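You operate a simulated robot arm through the tools that you are given. There is no shell and no other tool.

You run a simulated robot arm. Do the job below in one go: nothing can be reset, and whatever is moved stays where it is left.

TASK
Blow cover 27 dry all round on the turning plate, then shut the air off.
Fine: air box in the orange holder before the valve opens; turn the plate through TWO, THREE and FOUR; leave the other wet covers. Set down upright: yellow air box.

The check looks at the end state, three seconds after you hand in, the way a careful person would. Anything else that was tipped, shoved, dropped, spilled or broken makes it a failure. A push-on lid holds only when it is set on centred and level and pressed home; a screw cap is set on level and turned clockwise until tight.

THE ROBOT
A 6-joint arm with a two-finger gripper, fixed in place. Base frame: the origin is on the floor under the middle of its stand, x ahead of it, y to its left, z up; the work surface is at about z = 0.884. Readings come in m, rad, newtons and seconds.
It reaches about 1.417 m from its shoulder. Its first joint turns from -2.897 to 2.897 rad. Payload 3.43 kg.
The tool frame sits at the grasp point between the pads (the TCP): z along the fingers, y along the line on which they close. The tips reach 0.02 m beyond it. The gripper opens to 0.19 m; its body begins 0.248 m behind the TCP.
Orientation is that of the tool frame in the base frame, as a unit quaternion [x, y, z, w]. With the fingers straight down and closing along the base's y, the tool's x points along the base's -x, its y along +y and its z along -z.

THE INTERFACE
- The arm moves only by the tool apply_moves. Its argument "rows" is a list of rows, each an object of numbers (a shift or turn left out is 0, a gripper value left out holds the last): "dx", "dy", "dz": the shift along the base's x, y, z in units of 150 mm (1.0 is 150 mm); "ax", "ay", "az": the turn, a rotation vector about the base's x, y, z in units of 45 degrees (1.0 is 45 degrees); "hand": the gripper command, from -1 (fully open) to 1 (shut), values between in proportion. In form: [{"dx": .., "dy": .., "dz": .., "ax": .., "ay": .., "az": .., "hand": ..}, ...]. A call has 1 to 20 rows; each row is the pose to reach, as a shift and turn from the pose commanded when the call began. A call with a number of a shift or a turn outside -1 to 1 is refused whole. Rows are played at 5 a second. More than 0.05 m and 0.15 rad between two rows, or a gripper value outside its range, and nothing of the call is played. Where a pose cannot be reached the arm comes as near as it can. A force on the tool above 90 N (or 10 N above the force at the start of the call, whichever is more), or a blocked arm, ends the call early, and 0.2 s more pass. The fingers move at their own pace (about 0.153 m/s each) and stop on an object; they squeeze with about 32 N. The grip force told is the motor's: it shows also when the fingers shut on nothing. Time passes only in rows, and 0.2 s behind the last, so rows that repeat a pose let the fingers close. It gives the time, the measured TCP pose, the force on the tool (base axes), the opening and the grip force at its end, in the units of the frame above (readings bear some noise), with the torque about the TCP (base axes, N m) and any sound that the robot's microphone picked up.
- Cameras (640 x 400 px; columns grow to the right, rows downward): "scene" is fixed at [0.4077, 0.6616, 1.6443]; the picture's right is [-0.99, -0.16, 0.00], its down [-0.10, 0.65, -0.75] and it looks along [0.12, -0.74, -0.66] (base axes); focal length 316 px, centre (320, 200). "wrist" rides on the gripper at [0.07, -0.008, -0.288] in the tool frame; the picture's right is [0.12, 0.99, 0.00], its down [-0.96, 0.12, -0.25] and it looks along [-0.25, 0.03, 0.97] (tool axes); focal length 261 px, centre (320, 200). There is no depth. A picture from a camera that has moved, and an enlarged one, comes with that camera's place and axes in the base frame and with its lens. The place of the scene camera against the robot may be out by one fixed shift of up to 0.025 m in any direction.
- get_image(camera): a new picture of that camera. It takes no simulated time.
- move_column(by): moves the trunk up (or, below 0, down) by that many m; the arm rides with it, the base frame stays. It gives what a move gives, with no picture.
- zoom(camera, box): a new picture of the part [left, top, right, bottom] of that camera's present view, enlarged. It takes no simulated time.
- hand_in(): hands the job in; it is judged then, once.

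Nothing tells you positions but the pictures and the camera data. Unless the task says otherwise, let go and move clear before handing in.

The tools are called after "Call:" as a command line: name --argument value ..., lists and objects as JSON in quotes. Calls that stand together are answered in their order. apply_moves: Moves the arm, as the interface text tells. Its arguments: {"type":"object","properties":{"rows":{"type":"array"}},"required":["rows"]} The other tools are called the same way: move_column (by) moves the trunk up or down; get_image (camera) takes a picture; zoom (camera, box) takes an enlarged picture of a part of a camera's view; hand_in () hands the job in.

At the start:

```text
time_s: 0.0
ee_pos: [0.5015, -0.3726, 1.1771]
tcp_rot: [-0.001, 1.0, 0.0, 0.001]
ft_force: [-0.1, 0.2, -0.2]
wrist_torque: [-0.03, -0.01, -0.02]
opening: 0.1901
grasp_force: 0.1
trunk travel left (down, up): [-0.375, 0.065]
```

scene: 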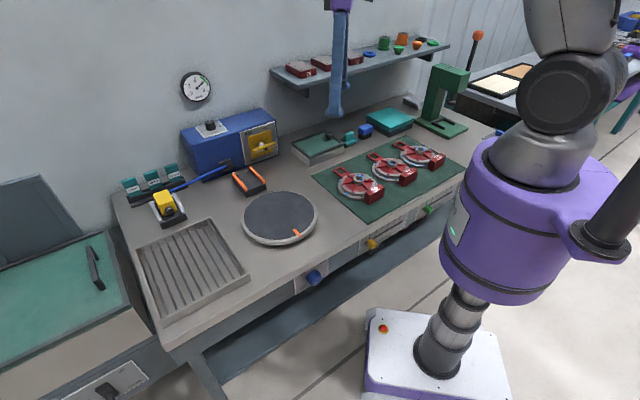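
wrist: 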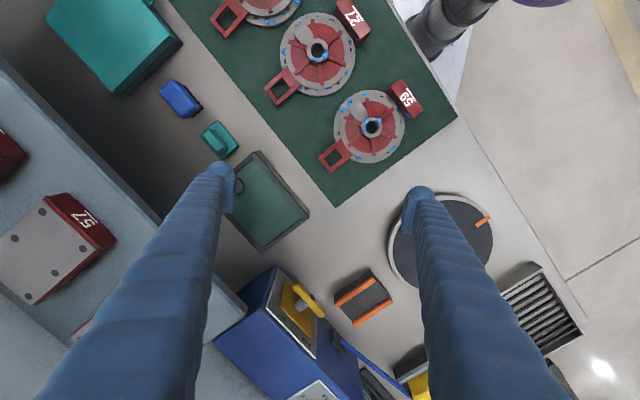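

I see a bench with a turning plate, an orange-edged holder, a blue compressor box with a yellow valve, a yellow air box on the left, and three red wet covers on a green mat (27 seems to be the middle one). I'll look closer before moving.

Call:
zoom --camera "scene" --box '[110, 100, 330, 240]'

Call:
zoom --camera "scene" --box '[300, 110, 480, 225]'

Call:
zoom --camera "wrist" --box '[180, 0, 480, 190]'

Call:
zoom --camera "wrist" --box '[200, 180, 600, 400]'

Call:
zoom --camera "scene" --box '[220, 170, 340, 250]'

Call:
zoom --camera "scene" --box '[170, 60, 290, 170]'

```text
2.86 times, centred on (220, 170) of scene
camera zoom: at [0.4077, 0.6616, 1.6443], right [-0.99, -0.16, 0.0], down [-0.1, 0.65, -0.75], along [0.12, -0.74, -0.66], focal length 903 px, centre (606, 286)
```

zoom: 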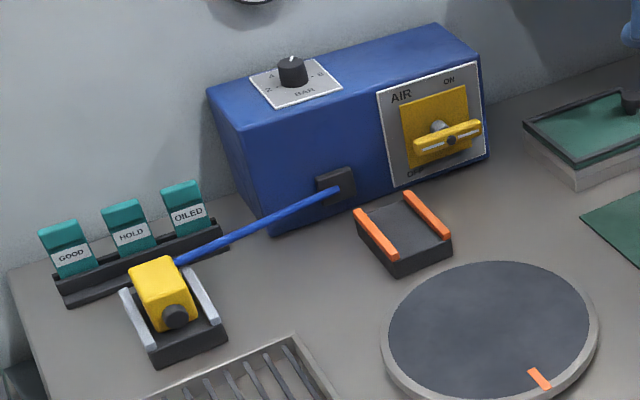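

```text
3.48 times, centred on (390, 168) of scene
camera zoom: at [0.4077, 0.6616, 1.6443], right [-0.99, -0.16, 0.0], down [-0.1, 0.65, -0.75], along [0.12, -0.74, -0.66], focal length 1099 px, centre (76, 313)
```

zoom: 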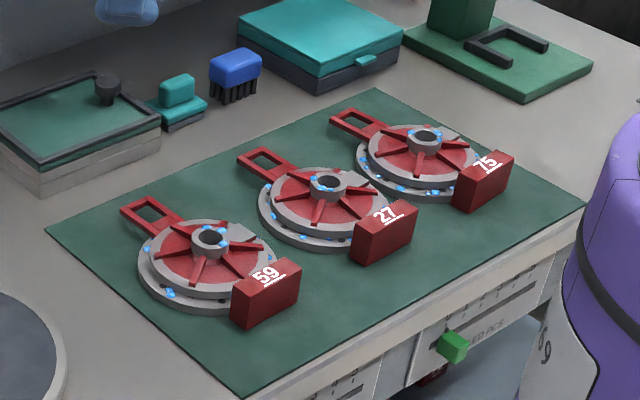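

```text
2.11 times, centred on (330, 95) of wrist
camera zoom: at [0.4309, -0.3807, 1.464], right [-0.12, 0.99, 0.0], down [0.96, 0.12, 0.25], along [0.25, 0.03, -0.97], focal length 549 px, centre (299, 421)
```

zoom: 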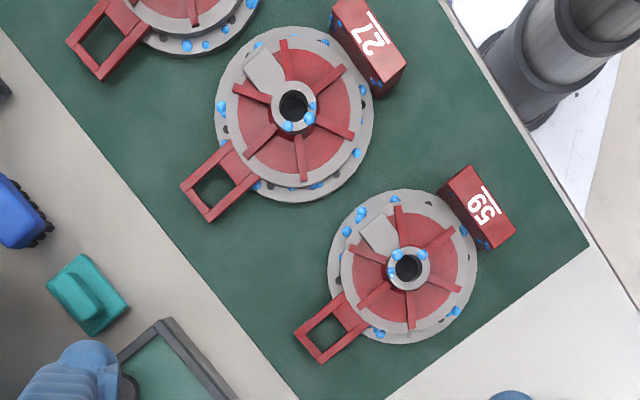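

```text
1.60 times, centred on (400, 290) of wrist
camera zoom: at [0.4309, -0.3807, 1.464], right [-0.12, 0.99, 0.0], down [0.96, 0.12, 0.25], along [0.25, 0.03, -0.97], focal length 417 px, centre (192, 56)
```

zoom: 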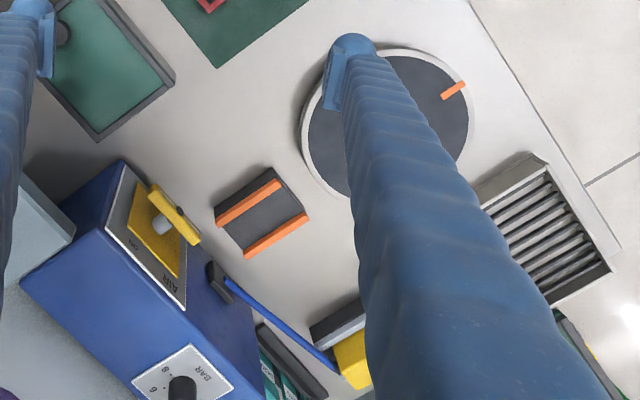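

```text
5.00 times, centred on (280, 210) of scene
camera zoom: at [0.4077, 0.6616, 1.6443], right [-0.99, -0.16, 0.0], down [-0.1, 0.65, -0.75], along [0.12, -0.74, -0.66], focal length 1580 px, centre (520, 150)
```

zoom: 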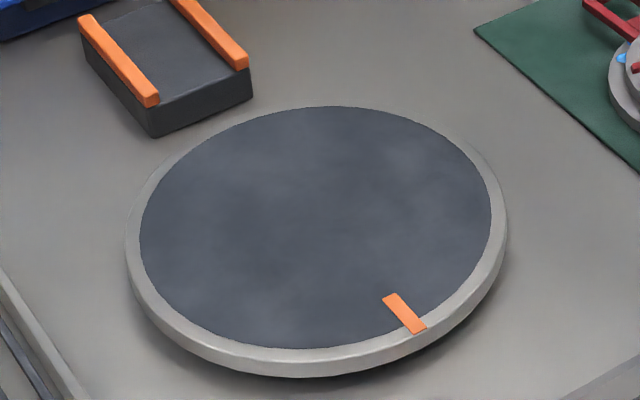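

```text
3.64 times, centred on (230, 115) of scene
camera zoom: at [0.4077, 0.6616, 1.6443], right [-0.99, -0.16, 0.0], down [-0.1, 0.65, -0.75], along [0.12, -0.74, -0.66], focal length 1149 px, centre (647, 509)
```

zoom: 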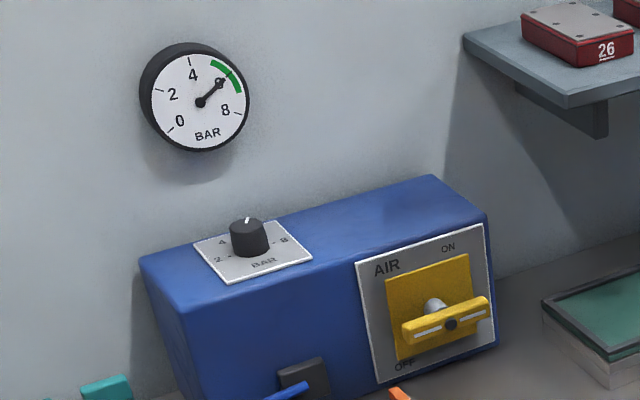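

The cover 27 is the middle of three on the mat; the orange holder sits between the plate and the air unit. I need to see whether there are station labels around the plate, so I zoom in further.

Call:
zoom --camera "scene" --box '[235, 215, 305, 259]'

Call:
zoom --camera "scene" --box '[265, 180, 335, 224]'

Call:
zoom --camera "scene" --box '[225, 160, 285, 200]'

Call:
zoom --camera "scene" --box '[140, 175, 200, 235]'

Call:
zoom --camera "scene" --box '[290, 190, 450, 290]'

Call:
zoom --camera "scene" --box '[260, 30, 480, 140]'

Call:
zoom --camera "scene" --box '[235, 120, 285, 160]'

Call:
zoom --camera "wrist" --box '[380, 180, 500, 290]'

```text
9.09 times, centred on (270, 237) of scene
camera zoom: at [0.4077, 0.6616, 1.6443], right [-0.99, -0.16, 0.0], down [-0.1, 0.65, -0.75], along [0.12, -0.74, -0.66], focal length 2873 px, centre (774, -136)
```

zoom: 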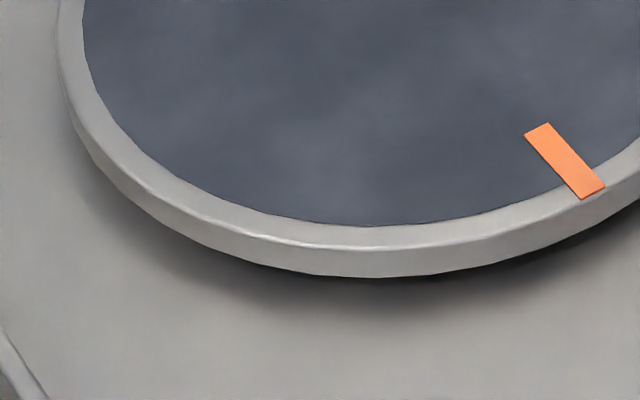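

```text
9.09 times, centred on (300, 202) of scene
camera zoom: at [0.4077, 0.6616, 1.6443], right [-0.99, -0.16, 0.0], down [-0.1, 0.65, -0.75], along [0.12, -0.74, -0.66], focal length 2873 px, centre (502, 182)
```

zoom: 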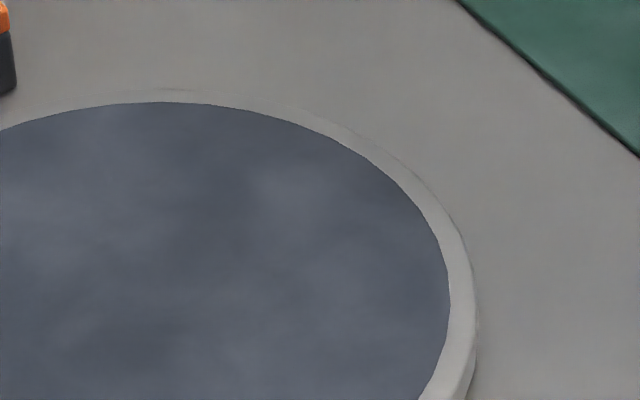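

```text
10.00 times, centred on (255, 180) of scene
camera zoom: at [0.4077, 0.6616, 1.6443], right [-0.99, -0.16, 0.0], down [-0.1, 0.65, -0.75], along [0.12, -0.74, -0.66], focal length 3160 px, centre (970, 400)
```

zoom: 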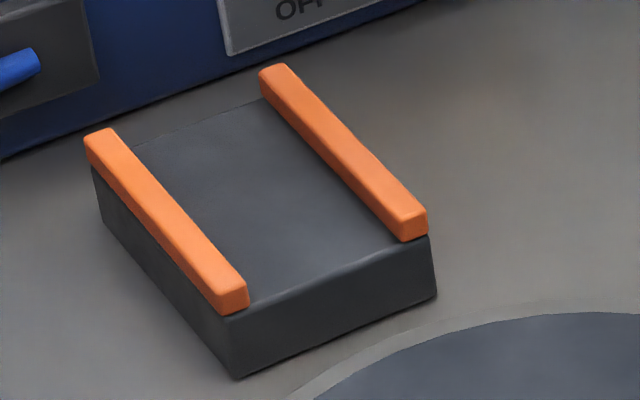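

```text
6.67 times, centred on (170, 205) of scene
camera zoom: at [0.4077, 0.6616, 1.6443], right [-0.99, -0.16, 0.0], down [-0.1, 0.65, -0.75], along [0.12, -0.74, -0.66], focal length 2107 px, centre (1320, 167)
```

zoom: 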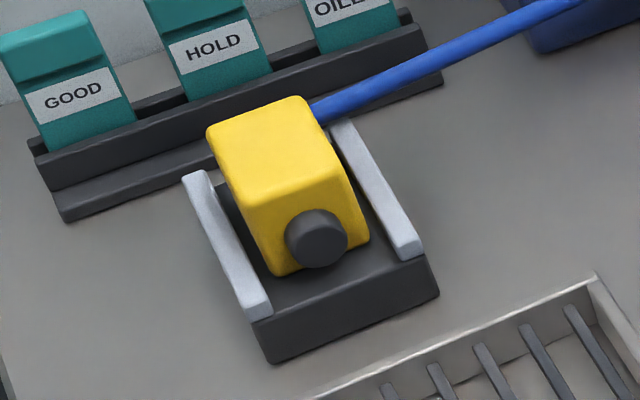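

```text
4.00 times, centred on (370, 240) of scene
camera zoom: at [0.4077, 0.6616, 1.6443], right [-0.99, -0.16, 0.0], down [-0.1, 0.65, -0.75], along [0.12, -0.74, -0.66], focal length 1264 px, centre (120, 40)
```

zoom: 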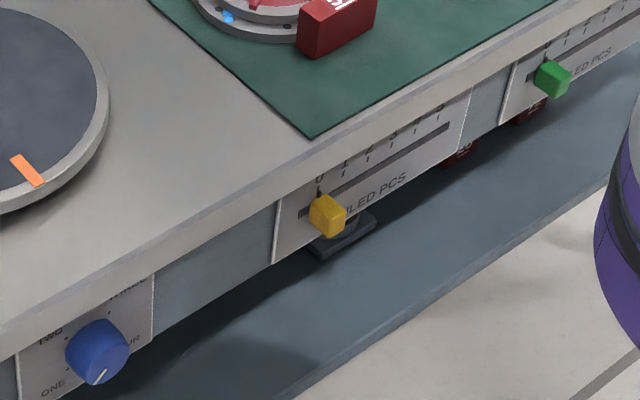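

```text
2.91 times, centred on (370, 85) of scene
camera zoom: at [0.4077, 0.6616, 1.6443], right [-0.99, -0.16, 0.0], down [-0.1, 0.65, -0.75], along [0.12, -0.74, -0.66], focal length 919 px, centre (174, 534)
```

zoom: 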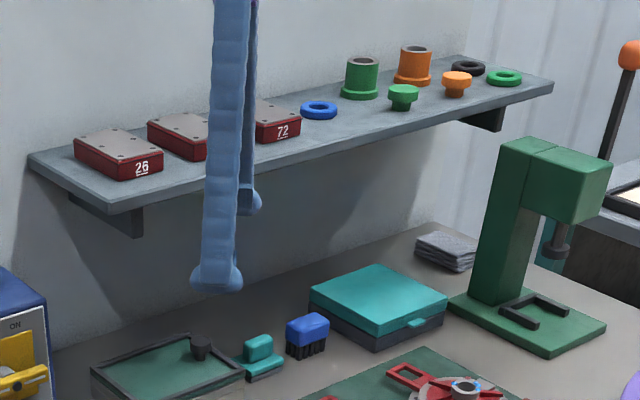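

```text
10.00 times, centred on (260, 140) of scene
camera zoom: at [0.4077, 0.6616, 1.6443], right [-0.99, -0.16, 0.0], down [-0.1, 0.65, -0.75], along [0.12, -0.74, -0.66], focal length 3160 px, centre (920, 800)
```

zoom: 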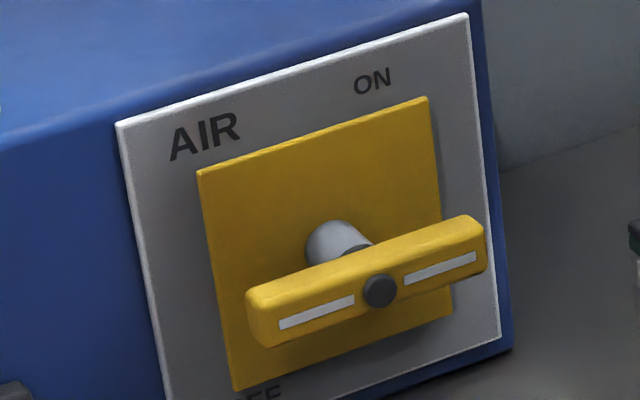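

```text
3.64 times, centred on (440, 235) of wrist
camera zoom: at [0.4309, -0.3807, 1.464], right [-0.12, 0.99, 0.0], down [0.96, 0.12, 0.25], along [0.25, 0.03, -0.97], focal length 948 px, centre (-116, 73)
```

zoom: 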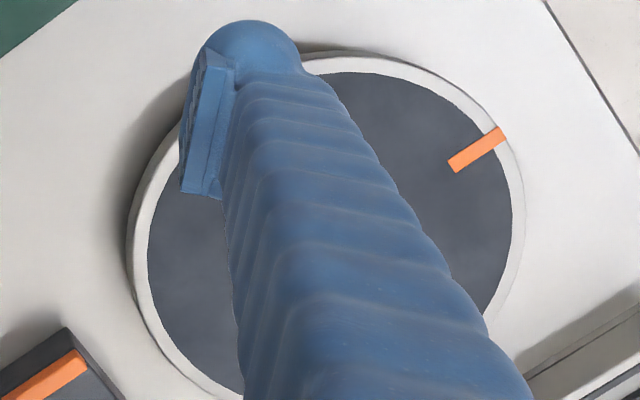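

There is a blue knob on the bench front labelled ONE…FOUR – likely the plate index knob. I'll look closer at it and the front sliders.

Call:
zoom --camera "scene" --box '[290, 255, 340, 295]'

Call:
zoom --camera "scene" --box '[350, 200, 450, 260]'

Call:
zoom --camera "scene" --box '[200, 260, 360, 360]'

Call:
zoom --camera "scene" --box '[360, 140, 420, 200]'

Call:
zoom --camera "scene" --box '[0, 150, 160, 400]'

```text
10.00 times, centred on (315, 275) of scene
camera zoom: at [0.4077, 0.6616, 1.6443], right [-0.99, -0.16, 0.0], down [-0.1, 0.65, -0.75], along [0.12, -0.74, -0.66], focal length 3160 px, centre (370, -550)
```

zoom: 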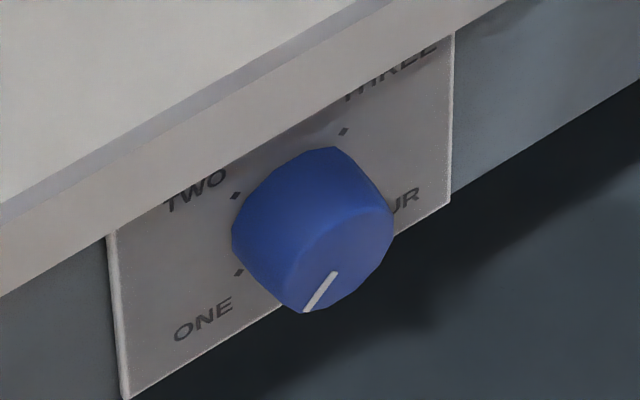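

```text
6.40 times, centred on (400, 230) of scene
camera zoom: at [0.4077, 0.6616, 1.6443], right [-0.99, -0.16, 0.0], down [-0.1, 0.65, -0.75], along [0.12, -0.74, -0.66], focal length 2023 px, centre (-192, 8)
```

zoom: 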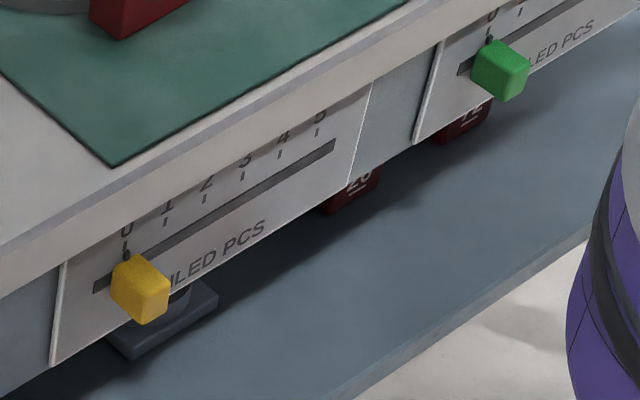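

```text
4.00 times, centred on (280, 310) of scene
camera zoom: at [0.4077, 0.6616, 1.6443], right [-0.99, -0.16, 0.0], down [-0.1, 0.65, -0.75], along [0.12, -0.74, -0.66], focal length 1264 px, centre (480, -240)
```

zoom: 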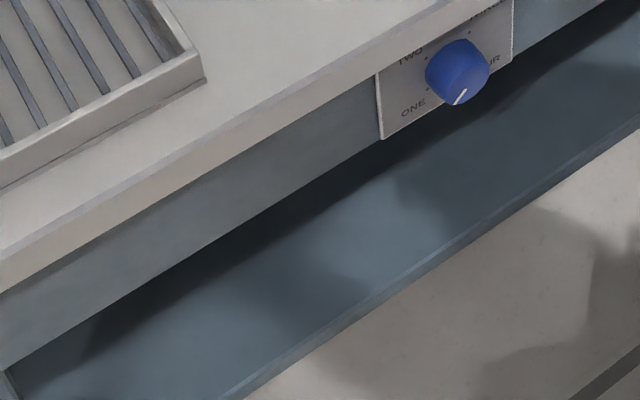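

```text
6.67 times, centred on (390, 170) of scene
camera zoom: at [0.4077, 0.6616, 1.6443], right [-0.99, -0.16, 0.0], down [-0.1, 0.65, -0.75], along [0.12, -0.74, -0.66], focal length 2107 px, centre (-147, 400)
```

zoom: 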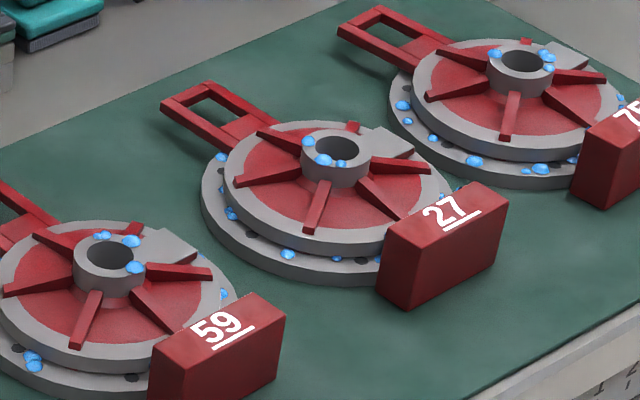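

```text
1.60 times, centred on (80, 275) of scene
camera zoom: at [0.4077, 0.6616, 1.6443], right [-0.99, -0.16, 0.0], down [-0.1, 0.65, -0.75], along [0.12, -0.74, -0.66], focal length 506 px, centre (704, 80)
```

zoom: 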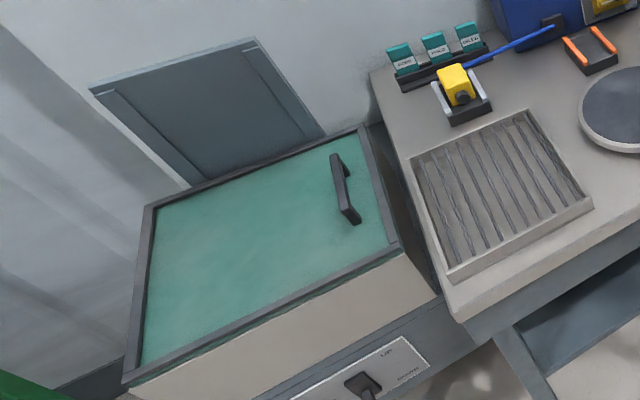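

The blue front knob (pointer at ONE) indexes the plate; the bench runs at about 45° to the base axes. I'll bring the gripper above cover 27, turned in line with the bench, for a closer look.

Call:
apply_moves --rows '[{"dx": -0.16, "az": -0.16}, {"dx": -0.33, "az": -0.33}, {"dx": -0.5, "az": -0.5}, {"dx": -0.67, "az": -0.67}, {"dx": -0.84, "az": -0.84}, {"dx": -1.0, "dy": -0.1, "az": -1.0}, {"dx": -1.0, "dy": -0.1, "az": -1.0}]'

Call:
get_image --camera "wrist"

Call:
get_image --camera "scene"

```text
time_s: 1.6
ee_pos: [0.3495, -0.3882, 1.178]
tcp_rot: [0.384, 0.924, 0.0, 0.0]
ft_force: [-0.6, 0.6, 0.1]
wrist_torque: [0.04, 0.02, -0.01]
opening: 0.1899
grasp_force: 0.1
trunk travel left (down, up): [-0.375, 0.065]
```

```text
taken
camera wrist: at [0.2936, -0.3438, 1.4652], right [0.62, 0.79, 0.0], down [0.76, -0.6, 0.25], along [0.19, -0.15, -0.97], focal length 261 px, centre (320, 200)
```

wrist: 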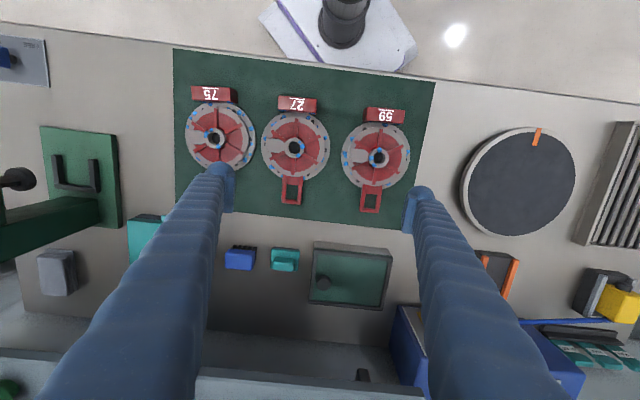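

```text
taken
```

scene: 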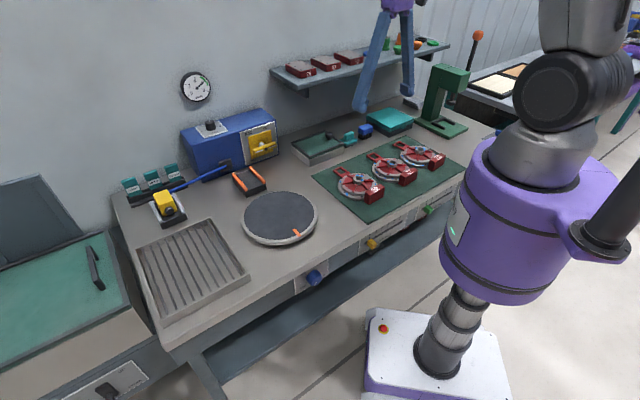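

Good overhead view: 75, 27, 59 left to right, plate mark facing the front. Let me zoom into cover 27 from here.

Call:
zoom --camera "wrist" --box '[240, 85, 350, 215]'

Call:
zoom --camera "wrist" --box '[170, 60, 440, 230]'

Call:
zoom --camera "wrist" --box '[440, 110, 640, 340]'

```text
3.08 times, centred on (295, 150) of wrist
camera zoom: at [0.2936, -0.3438, 1.4652], right [0.62, 0.79, 0.0], down [0.76, -0.6, 0.25], along [0.19, -0.15, -0.97], focal length 802 px, centre (397, 354)
```

zoom: 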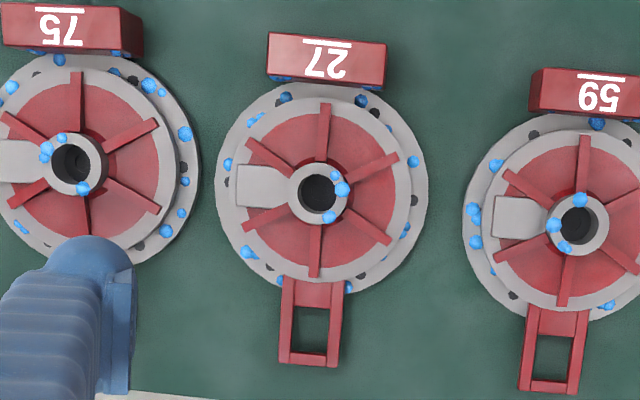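

```text
2.35 times, centred on (305, 145) of wrist
camera zoom: at [0.2936, -0.3438, 1.4652], right [0.62, 0.79, 0.0], down [0.76, -0.6, 0.25], along [0.19, -0.15, -0.97], focal length 613 px, centre (355, 329)
```

zoom: 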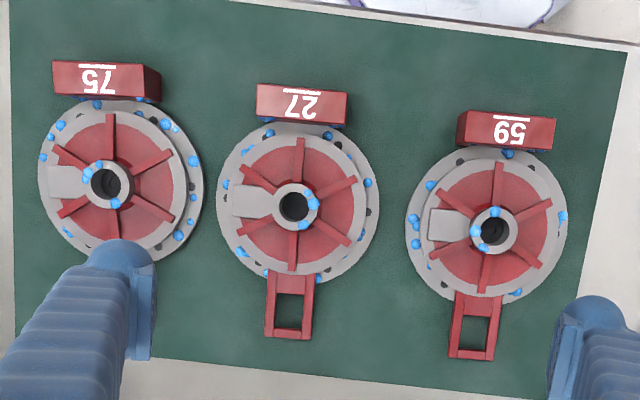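

```text
1.74 times, centred on (540, 225) of wrist
camera zoom: at [0.2936, -0.3438, 1.4652], right [0.62, 0.79, 0.0], down [0.76, -0.6, 0.25], along [0.19, -0.15, -0.97], focal length 453 px, centre (-63, 156)
```

zoom: 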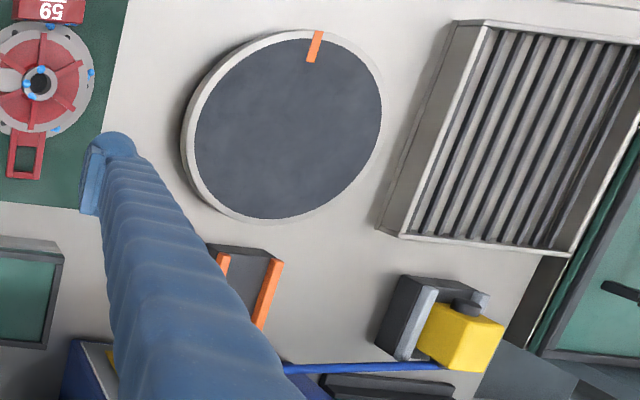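

Cover 27's hub is at about (0.28, −0.40). I'll come down above it for a close look at the hub, ribs and heights, staying well clear.

Call:
apply_moves --rows '[{"dx": -0.15, "dy": -0.03, "dz": -0.2}, {"dx": -0.3, "dy": -0.06, "dz": -0.4}, {"dx": -0.45, "dy": -0.08, "dz": -0.65}, {"dx": -0.45, "dy": -0.08, "dz": -0.8}, {"dx": -0.45, "dy": -0.08, "dz": -0.8}]'

Call:
get_image --camera "wrist"

Call:
zoom --camera "scene" --box '[320, 90, 470, 210]'

```text
time_s: 2.8
ee_pos: [0.2823, -0.4, 1.0568]
tcp_rot: [0.382, 0.924, 0.0, 0.0]
ft_force: [-0.5, 0.6, -0.5]
wrist_torque: [-0.01, -0.04, -0.03]
opening: 0.1899
grasp_force: 0.2
trunk travel left (down, up): [-0.375, 0.065]
```

```text
taken
camera wrist: at [0.2269, -0.3548, 1.3448], right [0.62, 0.79, 0.0], down [0.76, -0.6, 0.25], along [0.19, -0.15, -0.97], focal length 261 px, centre (320, 200)
```

wrist: 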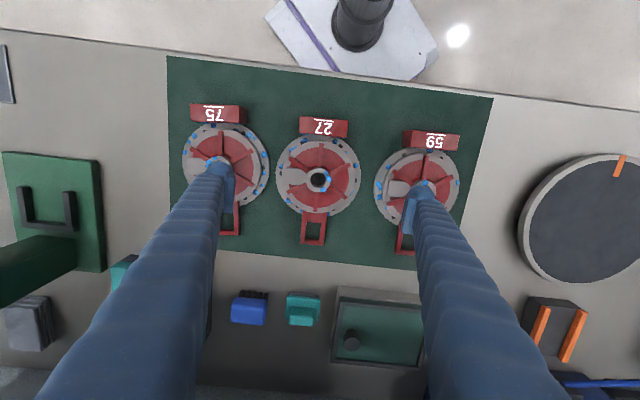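

```text
3.33 times, centred on (395, 150) of scene
camera zoom: at [0.4077, 0.6616, 1.6443], right [-0.99, -0.16, 0.0], down [-0.1, 0.65, -0.75], along [0.12, -0.74, -0.66], focal length 1053 px, centre (70, 367)
```

zoom: 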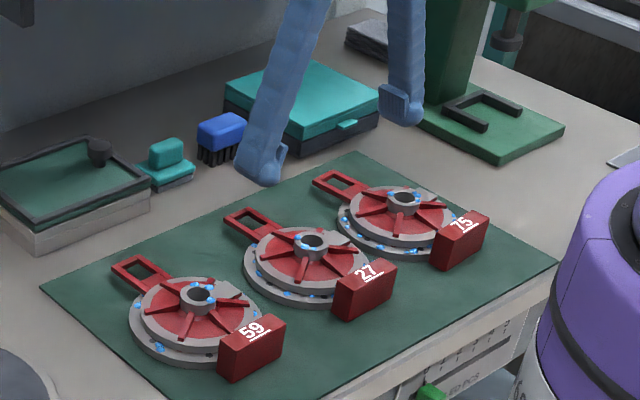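

Call:
zoom --camera "wrist" --box '[260, 100, 380, 260]'

Call:
zoom --camera "wrist" --box '[280, 140, 360, 220]'

Call:
zoom --camera "wrist" --box '[190, 140, 260, 240]'

Call:
zoom --camera "scene" --box '[360, 140, 420, 200]'

```text
2.50 times, centred on (320, 180) of wrist
camera zoom: at [0.2269, -0.3548, 1.3448], right [0.62, 0.79, 0.0], down [0.76, -0.6, 0.25], along [0.19, -0.15, -0.97], focal length 652 px, centre (320, 250)
```

zoom: 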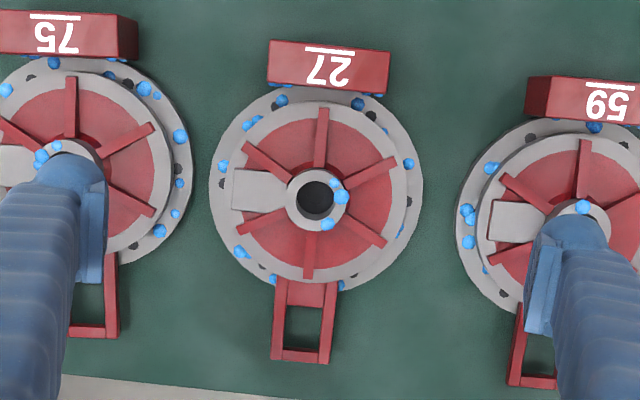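

```text
5.00 times, centred on (320, 180) of wrist
camera zoom: at [0.2269, -0.3548, 1.3448], right [0.62, 0.79, 0.0], down [0.76, -0.6, 0.25], along [0.19, -0.15, -0.97], focal length 1303 px, centre (320, 300)
```

zoom: 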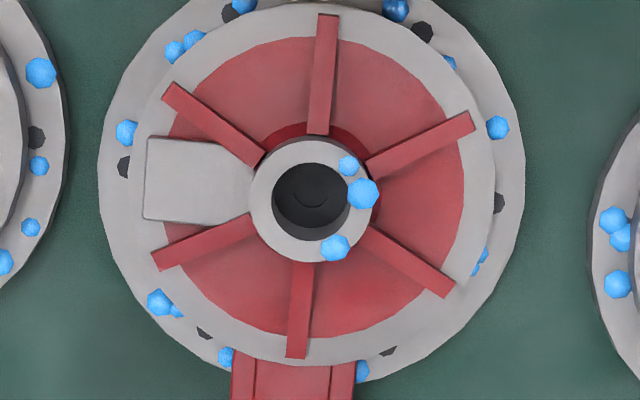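

```text
4.00 times, centred on (225, 190) of wrist
camera zoom: at [0.2269, -0.3548, 1.3448], right [0.62, 0.79, 0.0], down [0.76, -0.6, 0.25], along [0.19, -0.15, -0.97], focal length 1043 px, centre (700, 240)
```

zoom: 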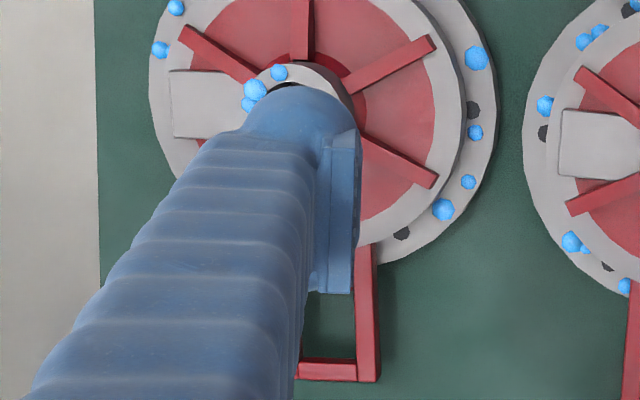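

```text
6.67 times, centred on (390, 170) of scene
camera zoom: at [0.4077, 0.6616, 1.6443], right [-0.99, -0.16, 0.0], down [-0.1, 0.65, -0.75], along [0.12, -0.74, -0.66], focal length 2107 px, centre (-147, 400)
```

zoom: 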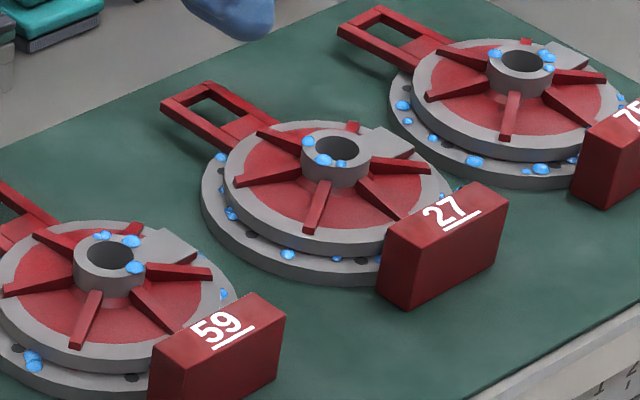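

Hub top is at about z 0.92, centre near (0.282, −0.401), hub diameter ~41 mm. I'll turn the gripper 90° so it closes along the loop–block line and partly close it, to grip the hub between loop and number block.

Call:
apply_moves --rows '[{"az": 0.17}, {"az": 0.34}, {"az": 0.5}, {"az": 0.67}, {"az": 0.84}, {"az": 1.0}, {"az": 1.0}]'

Call:
apply_moves --rows '[{"az": 0.17}, {"az": 0.34}, {"az": 0.5}, {"az": 0.67}, {"az": 0.84}, {"az": 1.0, "hand": 0.26}, {"az": 1.0, "hand": 0.26}, {"az": 1.0, "hand": 0.26}]'

Call:
get_image --camera "wrist"

Call:
zoom --camera "scene" --box '[320, 80, 470, 210]'

```text
time_s: 4.4
ee_pos: [0.2832, -0.4002, 1.0569]
tcp_rot: [-0.001, 1.0, -0.001, 0.0]
ft_force: [0.9, 0.0, -0.4]
wrist_torque: [-0.02, 0.06, 0.02]
opening: 0.1898
grasp_force: 0.1
trunk travel left (down, up): [-0.375, 0.065]
```

```text
time_s: 6.2
ee_pos: [0.2838, -0.3981, 1.0569]
tcp_rot: [-0.382, 0.924, 0.0, 0.0]
ft_force: [-0.1, 0.1, -0.6]
wrist_torque: [-0.01, 0.0, 0.02]
opening: 0.0703
grasp_force: 0.0
trunk travel left (down, up): [-0.375, 0.065]
```

```text
taken
camera wrist: at [0.2397, -0.4548, 1.3446], right [-0.79, 0.62, 0.0], down [0.6, 0.76, 0.25], along [0.15, 0.19, -0.97], focal length 261 px, centre (320, 200)
```

wrist: 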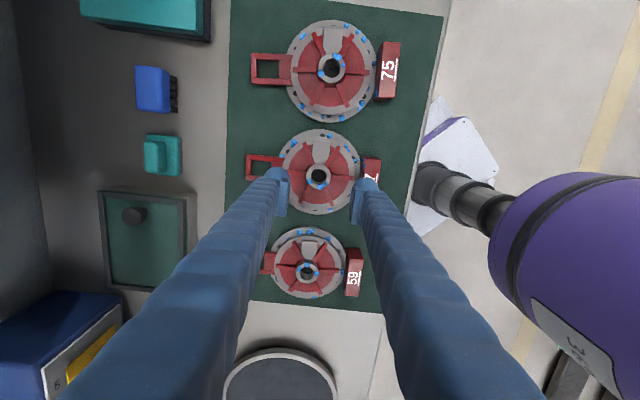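

```text
3.08 times, centred on (395, 145) of scene
camera zoom: at [0.4077, 0.6616, 1.6443], right [-0.99, -0.16, 0.0], down [-0.1, 0.65, -0.75], along [0.12, -0.74, -0.66], focal length 972 px, centre (89, 369)
```

zoom: 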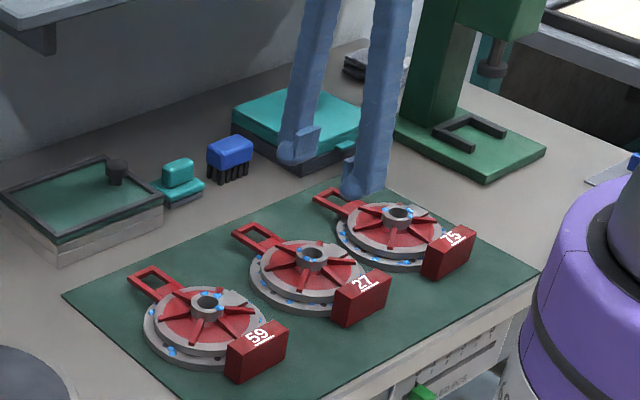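

Call:
zoom --camera "wrist" --box '[270, 120, 390, 220]'

Call:
zoom --camera "scene" --box '[370, 90, 430, 150]'

```text
4.00 times, centred on (330, 170) of wrist
camera zoom: at [0.2397, -0.4548, 1.3446], right [-0.79, 0.62, 0.0], down [0.6, 0.76, 0.25], along [0.15, 0.19, -0.97], focal length 1043 px, centre (280, 320)
```

zoom: 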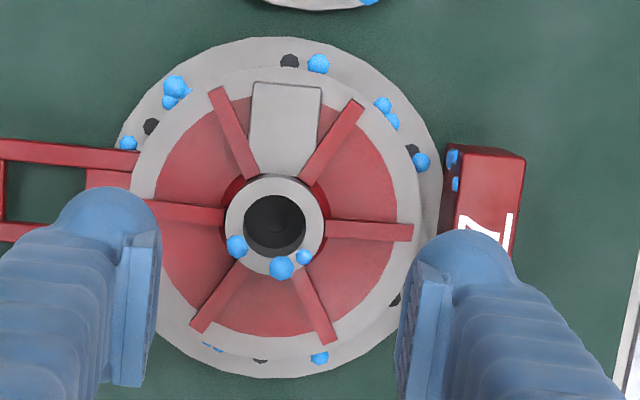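

```text
6.67 times, centred on (400, 120) of scene
camera zoom: at [0.4077, 0.6616, 1.6443], right [-0.99, -0.16, 0.0], down [-0.1, 0.65, -0.75], along [0.12, -0.74, -0.66], focal length 2107 px, centre (-213, 733)
```

zoom: 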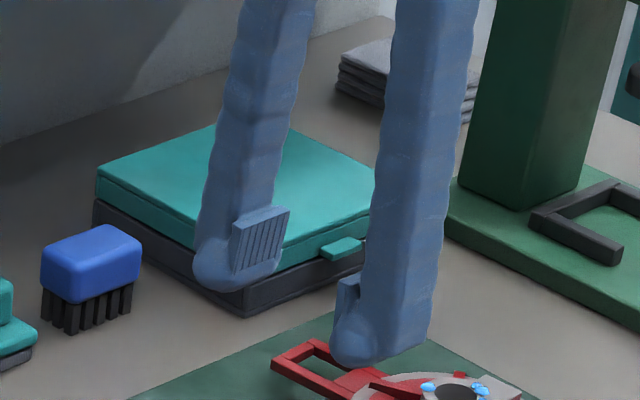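

The fingertips are round below the pads, so grip depth matters. I'll measure cover 27's heights in strong zooms before choosing the grip.

Call:
zoom --camera "scene" --box '[366, 148, 420, 190]'

Call:
zoom --camera "scene" --box '[380, 152, 406, 170]'

Call:
zoom --camera "scene" --box '[380, 92, 416, 118]'

```text
9.52 times, centred on (393, 169) of scene
camera zoom: at [0.4077, 0.6616, 1.6443], right [-0.99, -0.16, 0.0], down [-0.1, 0.65, -0.75], along [0.12, -0.74, -0.66], focal length 3010 px, centre (-375, 495)
```

zoom: 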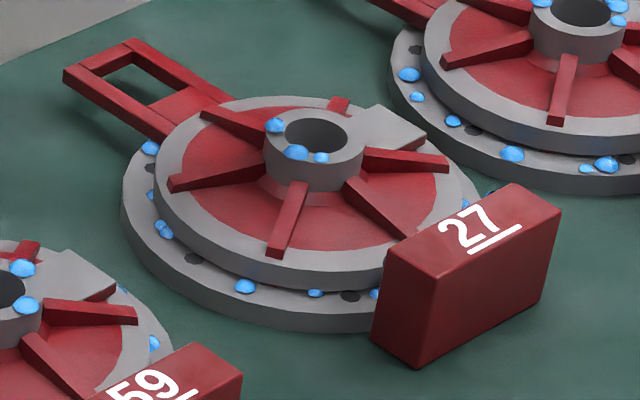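

```text
16.00 times, centred on (393, 161) of scene
camera zoom: at [0.4077, 0.6616, 1.6443], right [-0.99, -0.16, 0.0], down [-0.1, 0.65, -0.75], along [0.12, -0.74, -0.66], focal length 5056 px, centre (-848, 824)
```

zoom: 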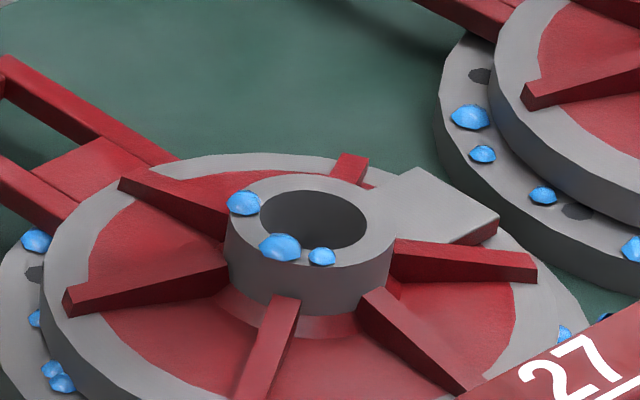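

```text
15.38 times, centred on (398, 105) of scene
camera zoom: at [0.4077, 0.6616, 1.6443], right [-0.99, -0.16, 0.0], down [-0.1, 0.65, -0.75], along [0.12, -0.74, -0.66], focal length 4862 px, centre (-880, 1662)
```

zoom: 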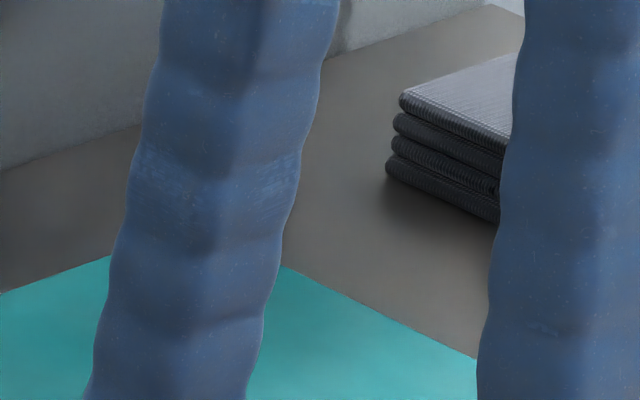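

Call:
zoom --camera "scene" --box '[384, 114, 416, 138]'

Call:
zoom --camera "wrist" --box '[265, 150, 305, 220]'

```text
16.00 times, centred on (400, 126) of scene
camera zoom: at [0.4077, 0.6616, 1.6443], right [-0.99, -0.16, 0.0], down [-0.1, 0.65, -0.75], along [0.12, -0.74, -0.66], focal length 5056 px, centre (-960, 1384)
```

zoom: 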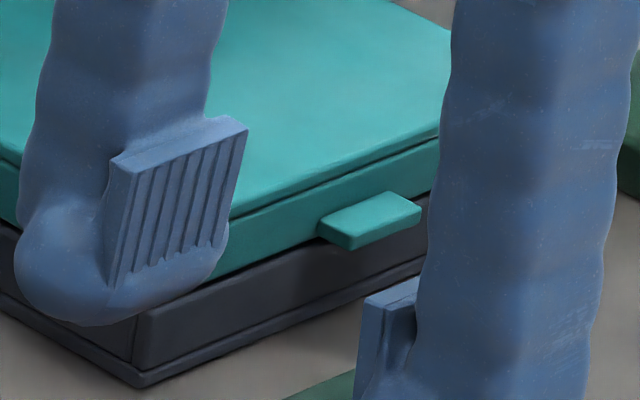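

```text
5.71 times, centred on (285, 185) of wrist
camera zoom: at [0.2397, -0.4548, 1.3446], right [-0.79, 0.62, 0.0], down [0.6, 0.76, 0.25], along [0.15, 0.19, -0.97], focal length 1489 px, centre (520, 286)
```

zoom: 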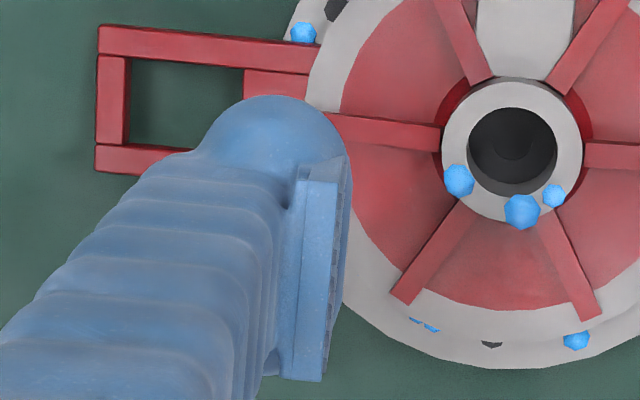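

The hub is too low and shallow for these round-tipped fingers; the number block (about 74 × 27 mm, ~45 mm tall) is the better grip. I'll turn back so the fingers close across the block's long ends and move above it.

Call:
apply_moves --rows '[{"az": -0.17, "hand": -0.2}, {"az": -0.34, "hand": -0.2}, {"az": -0.5}, {"az": -0.67}, {"az": -0.84}, {"az": -1.0}, {"az": -1.0}]'

Call:
apply_moves --rows '[{"az": -0.17, "dx": -0.1, "dy": 0.1}, {"az": -0.34, "dx": -0.2, "dy": 0.2}, {"az": -0.5, "dx": -0.3, "dy": 0.3}, {"az": -0.67, "dx": -0.42, "dy": 0.37}, {"az": -0.84, "dx": -0.42, "dy": 0.37, "dz": -0.1}, {"az": -1.0, "dx": -0.42, "dy": 0.37, "dz": -0.2}, {"az": -1.0, "dx": -0.42, "dy": 0.37, "dz": -0.2}]'

Call:
get_image --camera "wrist"

Call:
zoom --camera "scene" --box '[340, 80, 490, 210]'

```text
time_s: 7.8
ee_pos: [0.2835, -0.3989, 1.0576]
tcp_rot: [0.001, 1.0, 0.0, 0.001]
ft_force: [0.4, 0.0, -0.1]
wrist_torque: [-0.02, -0.02, -0.02]
opening: 0.1142
grasp_force: 0.1
trunk travel left (down, up): [-0.375, 0.065]
```

```text
time_s: 9.4
ee_pos: [0.22, -0.3445, 1.0277]
tcp_rot: [0.384, 0.923, 0.001, -0.001]
ft_force: [-0.7, 0.1, 0.3]
wrist_torque: [0.0, 0.0, -0.01]
opening: 0.1141
grasp_force: 0.1
trunk travel left (down, up): [-0.375, 0.065]
```

```text
taken
camera wrist: at [0.1646, -0.3005, 1.3152], right [0.62, 0.79, 0.0], down [0.76, -0.6, 0.25], along [0.19, -0.15, -0.97], focal length 261 px, centre (320, 200)
```

wrist: 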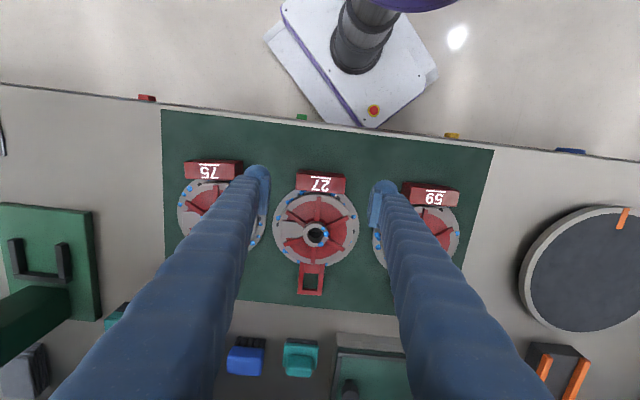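

```text
3.08 times, centred on (415, 145) of scene
camera zoom: at [0.4077, 0.6616, 1.6443], right [-0.99, -0.16, 0.0], down [-0.1, 0.65, -0.75], along [0.12, -0.74, -0.66], focal length 972 px, centre (28, 369)
```

zoom: 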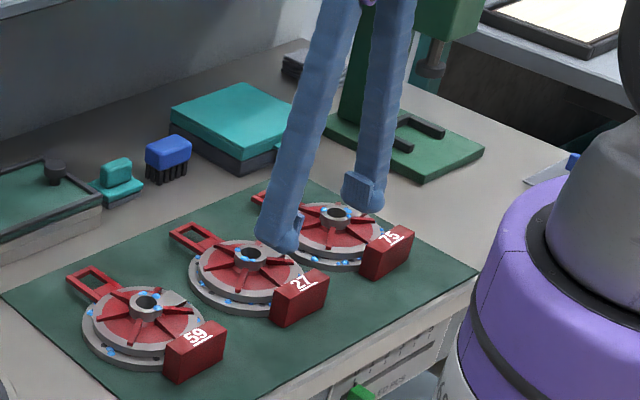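

Call:
zoom --camera "wrist" --box '[230, 140, 410, 260]'

```text
3.33 times, centred on (320, 200) of wrist
camera zoom: at [0.1646, -0.3005, 1.3152], right [0.62, 0.79, 0.0], down [0.76, -0.6, 0.25], along [0.19, -0.15, -0.97], focal length 869 px, centre (320, 200)
```

zoom: 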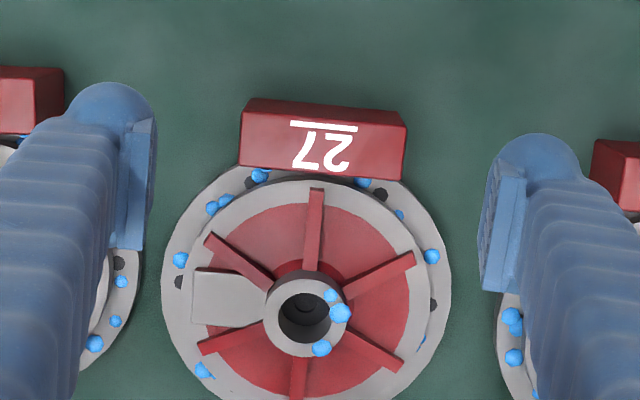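

Block top is at z≈0.930, centre (0.2236, −0.346), just below the TCP. I'll descend in two steps with the fingers straddling its ends.

Call:
apply_moves --rows '[{"dx": 0.005, "dy": 0.008, "dz": -0.2, "az": 0.035}, {"dx": 0.005, "dy": 0.008, "dz": -0.4, "az": 0.035}, {"dx": 0.005, "dy": 0.008, "dz": -0.55, "az": 0.035}, {"dx": 0.005, "dy": 0.008, "dz": -0.65, "az": 0.035}, {"dx": 0.005, "dy": 0.008, "dz": -0.65, "az": 0.035}]'

Call:
zoom --camera "wrist" --box '[230, 120, 410, 240]'

Call:
zoom --camera "scene" --box '[370, 130, 450, 190]'

```text
time_s: 10.6
ee_pos: [0.2206, -0.3426, 0.9283]
tcp_rot: [0.37, 0.929, 0.0, -0.001]
ft_force: [0.0, 0.1, 0.2]
wrist_torque: [0.02, 0.01, -0.02]
opening: 0.114
grasp_force: 0.1
trunk travel left (down, up): [-0.375, 0.065]
```

```text
3.33 times, centred on (320, 180) of wrist
camera zoom: at [0.1644, -0.3009, 1.2171], right [0.6, 0.8, 0.0], down [0.78, -0.58, 0.25], along [0.2, -0.15, -0.97], focal length 869 px, centre (320, 267)
```

zoom: 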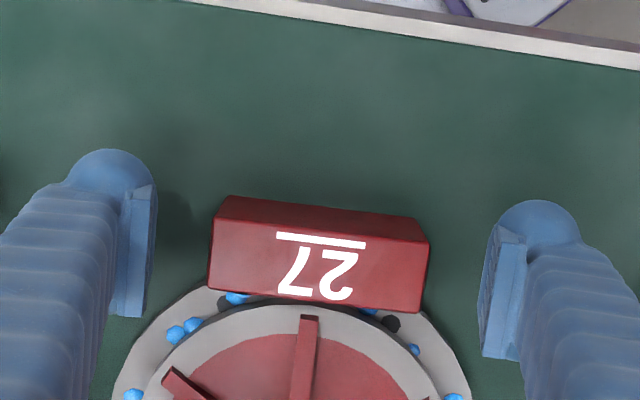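

```text
6.67 times, centred on (410, 160) of scene
camera zoom: at [0.4077, 0.6616, 1.6443], right [-0.99, -0.16, 0.0], down [-0.1, 0.65, -0.75], along [0.12, -0.74, -0.66], focal length 2107 px, centre (-280, 467)
```

zoom: 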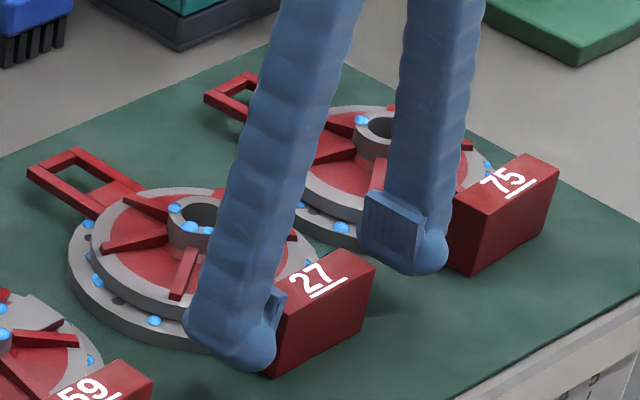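

Aligned well with the block. Lower the last 18 mm and close.

Call:
apply_moves --rows '[{"dz": -0.06}, {"dz": -0.12}, {"dz": -0.12}]'

Call:
apply_moves --rows '[{"hand": 0.2}, {"hand": 0.4}, {"hand": 1.0}, {"hand": 1.0}, {"hand": 1.0}]'

Call:
zoom --camera "wrist" --box '[230, 120, 410, 240]'

Call:
zoom --camera "scene" --box '[370, 130, 450, 190]'

```text
time_s: 11.4
ee_pos: [0.2207, -0.3433, 0.9124]
tcp_rot: [0.37, 0.929, 0.001, 0.0]
ft_force: [0.0, 0.1, -0.2]
wrist_torque: [0.02, 0.01, 0.01]
opening: 0.1138
grasp_force: 0.0
trunk travel left (down, up): [-0.375, 0.065]
```

```text
time_s: 12.6
ee_pos: [0.2206, -0.3428, 0.9121]
tcp_rot: [0.371, 0.929, 0.0, 0.0]
ft_force: [-4.5, -5.5, 0.4]
wrist_torque: [-0.06, -0.09, -0.59]
opening: 0.076
grasp_force: 32.1
trunk travel left (down, up): [-0.375, 0.065]
```

```text
3.33 times, centred on (320, 180) of wrist
camera zoom: at [0.1642, -0.3007, 1.1994], right [0.6, 0.8, 0.0], down [0.78, -0.58, 0.25], along [0.2, -0.15, -0.97], focal length 869 px, centre (320, 267)
```

zoom: 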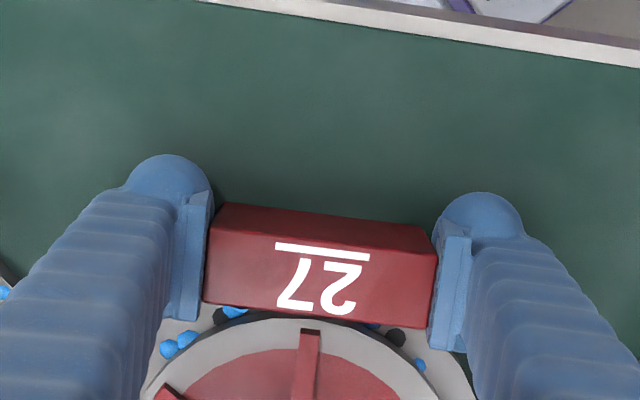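

```text
6.67 times, centred on (410, 160) of scene
camera zoom: at [0.4077, 0.6616, 1.6443], right [-0.99, -0.16, 0.0], down [-0.1, 0.65, -0.75], along [0.12, -0.74, -0.66], focal length 2107 px, centre (-280, 467)
```

zoom: 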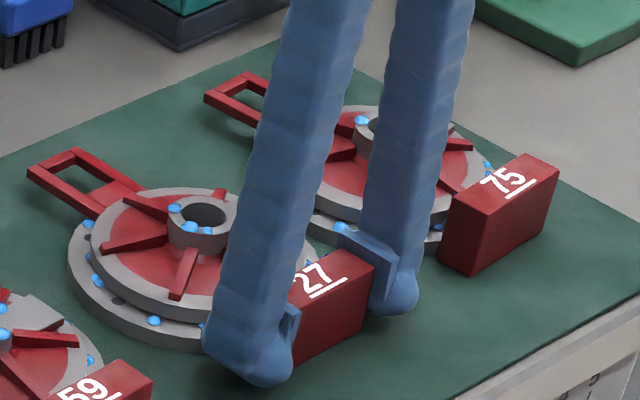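

Gripped firmly at 76 mm. Now a small test lift of a few millimetres to see whether it holds level.

Call:
apply_moves --rows '[{"dz": 0.02}, {"dz": 0.04}, {"dz": 0.06}, {"dz": 0.06}]'

Call:
zoom --camera "scene" --box '[360, 130, 440, 190]'

```text
time_s: 13.6
ee_pos: [0.2201, -0.3422, 0.92]
tcp_rot: [0.369, 0.929, 0.0, -0.001]
ft_force: [1.2, 0.0, -8.1]
wrist_torque: [0.4, 0.44, -0.02]
opening: 0.0753
grasp_force: 31.6
trunk travel left (down, up): [-0.375, 0.065]
```

```text
6.67 times, centred on (400, 160) of scene
camera zoom: at [0.4077, 0.6616, 1.6443], right [-0.99, -0.16, 0.0], down [-0.1, 0.65, -0.75], along [0.12, -0.74, -0.66], focal length 2107 px, centre (-213, 467)
```

zoom: 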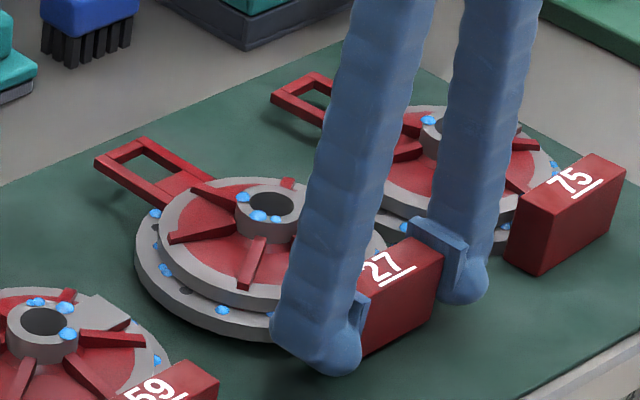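

The cover weighs about 8 N with its moment held by the grip. I'll lift a bit more and check that it stays level.

Call:
apply_moves --rows '[{"dz": 0.05}, {"dz": 0.1}, {"dz": 0.15}, {"dz": 0.2}, {"dz": 0.2}]'

Call:
zoom --camera "scene" --box '[350, 110, 450, 190]'

Call:
zoom --camera "wrist" --box '[230, 120, 410, 300]'

```text
time_s: 14.8
ee_pos: [0.2213, -0.3441, 0.9492]
tcp_rot: [0.37, 0.929, 0.002, -0.002]
ft_force: [0.5, 0.2, -8.8]
wrist_torque: [0.4, 0.44, 0.01]
opening: 0.0758
grasp_force: 31.9
trunk travel left (down, up): [-0.375, 0.065]
```

```text
5.00 times, centred on (400, 150) of scene
camera zoom: at [0.4077, 0.6616, 1.6443], right [-0.99, -0.16, 0.0], down [-0.1, 0.65, -0.75], along [0.12, -0.74, -0.66], focal length 1580 px, centre (-80, 450)
```

zoom: 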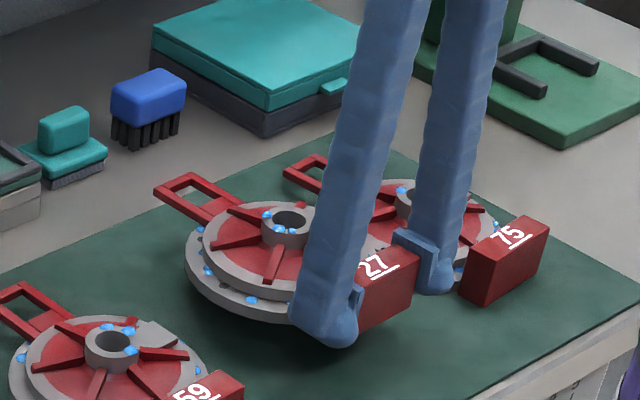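

```text
2.22 times, centred on (320, 210) of wrist
camera zoom: at [0.1658, -0.3027, 1.2383], right [0.6, 0.8, 0.0], down [0.78, -0.58, 0.24], along [0.2, -0.14, -0.97], focal length 579 px, centre (320, 178)
```

zoom: 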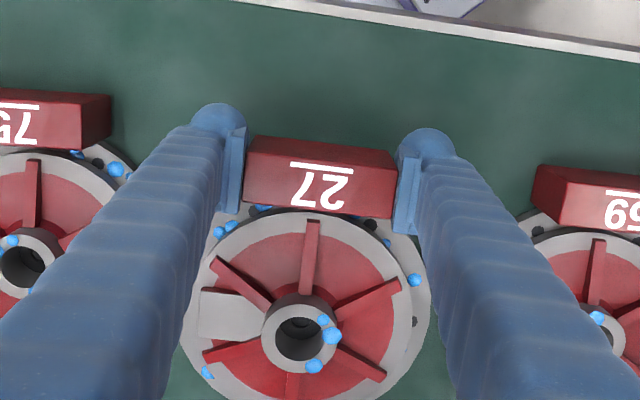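

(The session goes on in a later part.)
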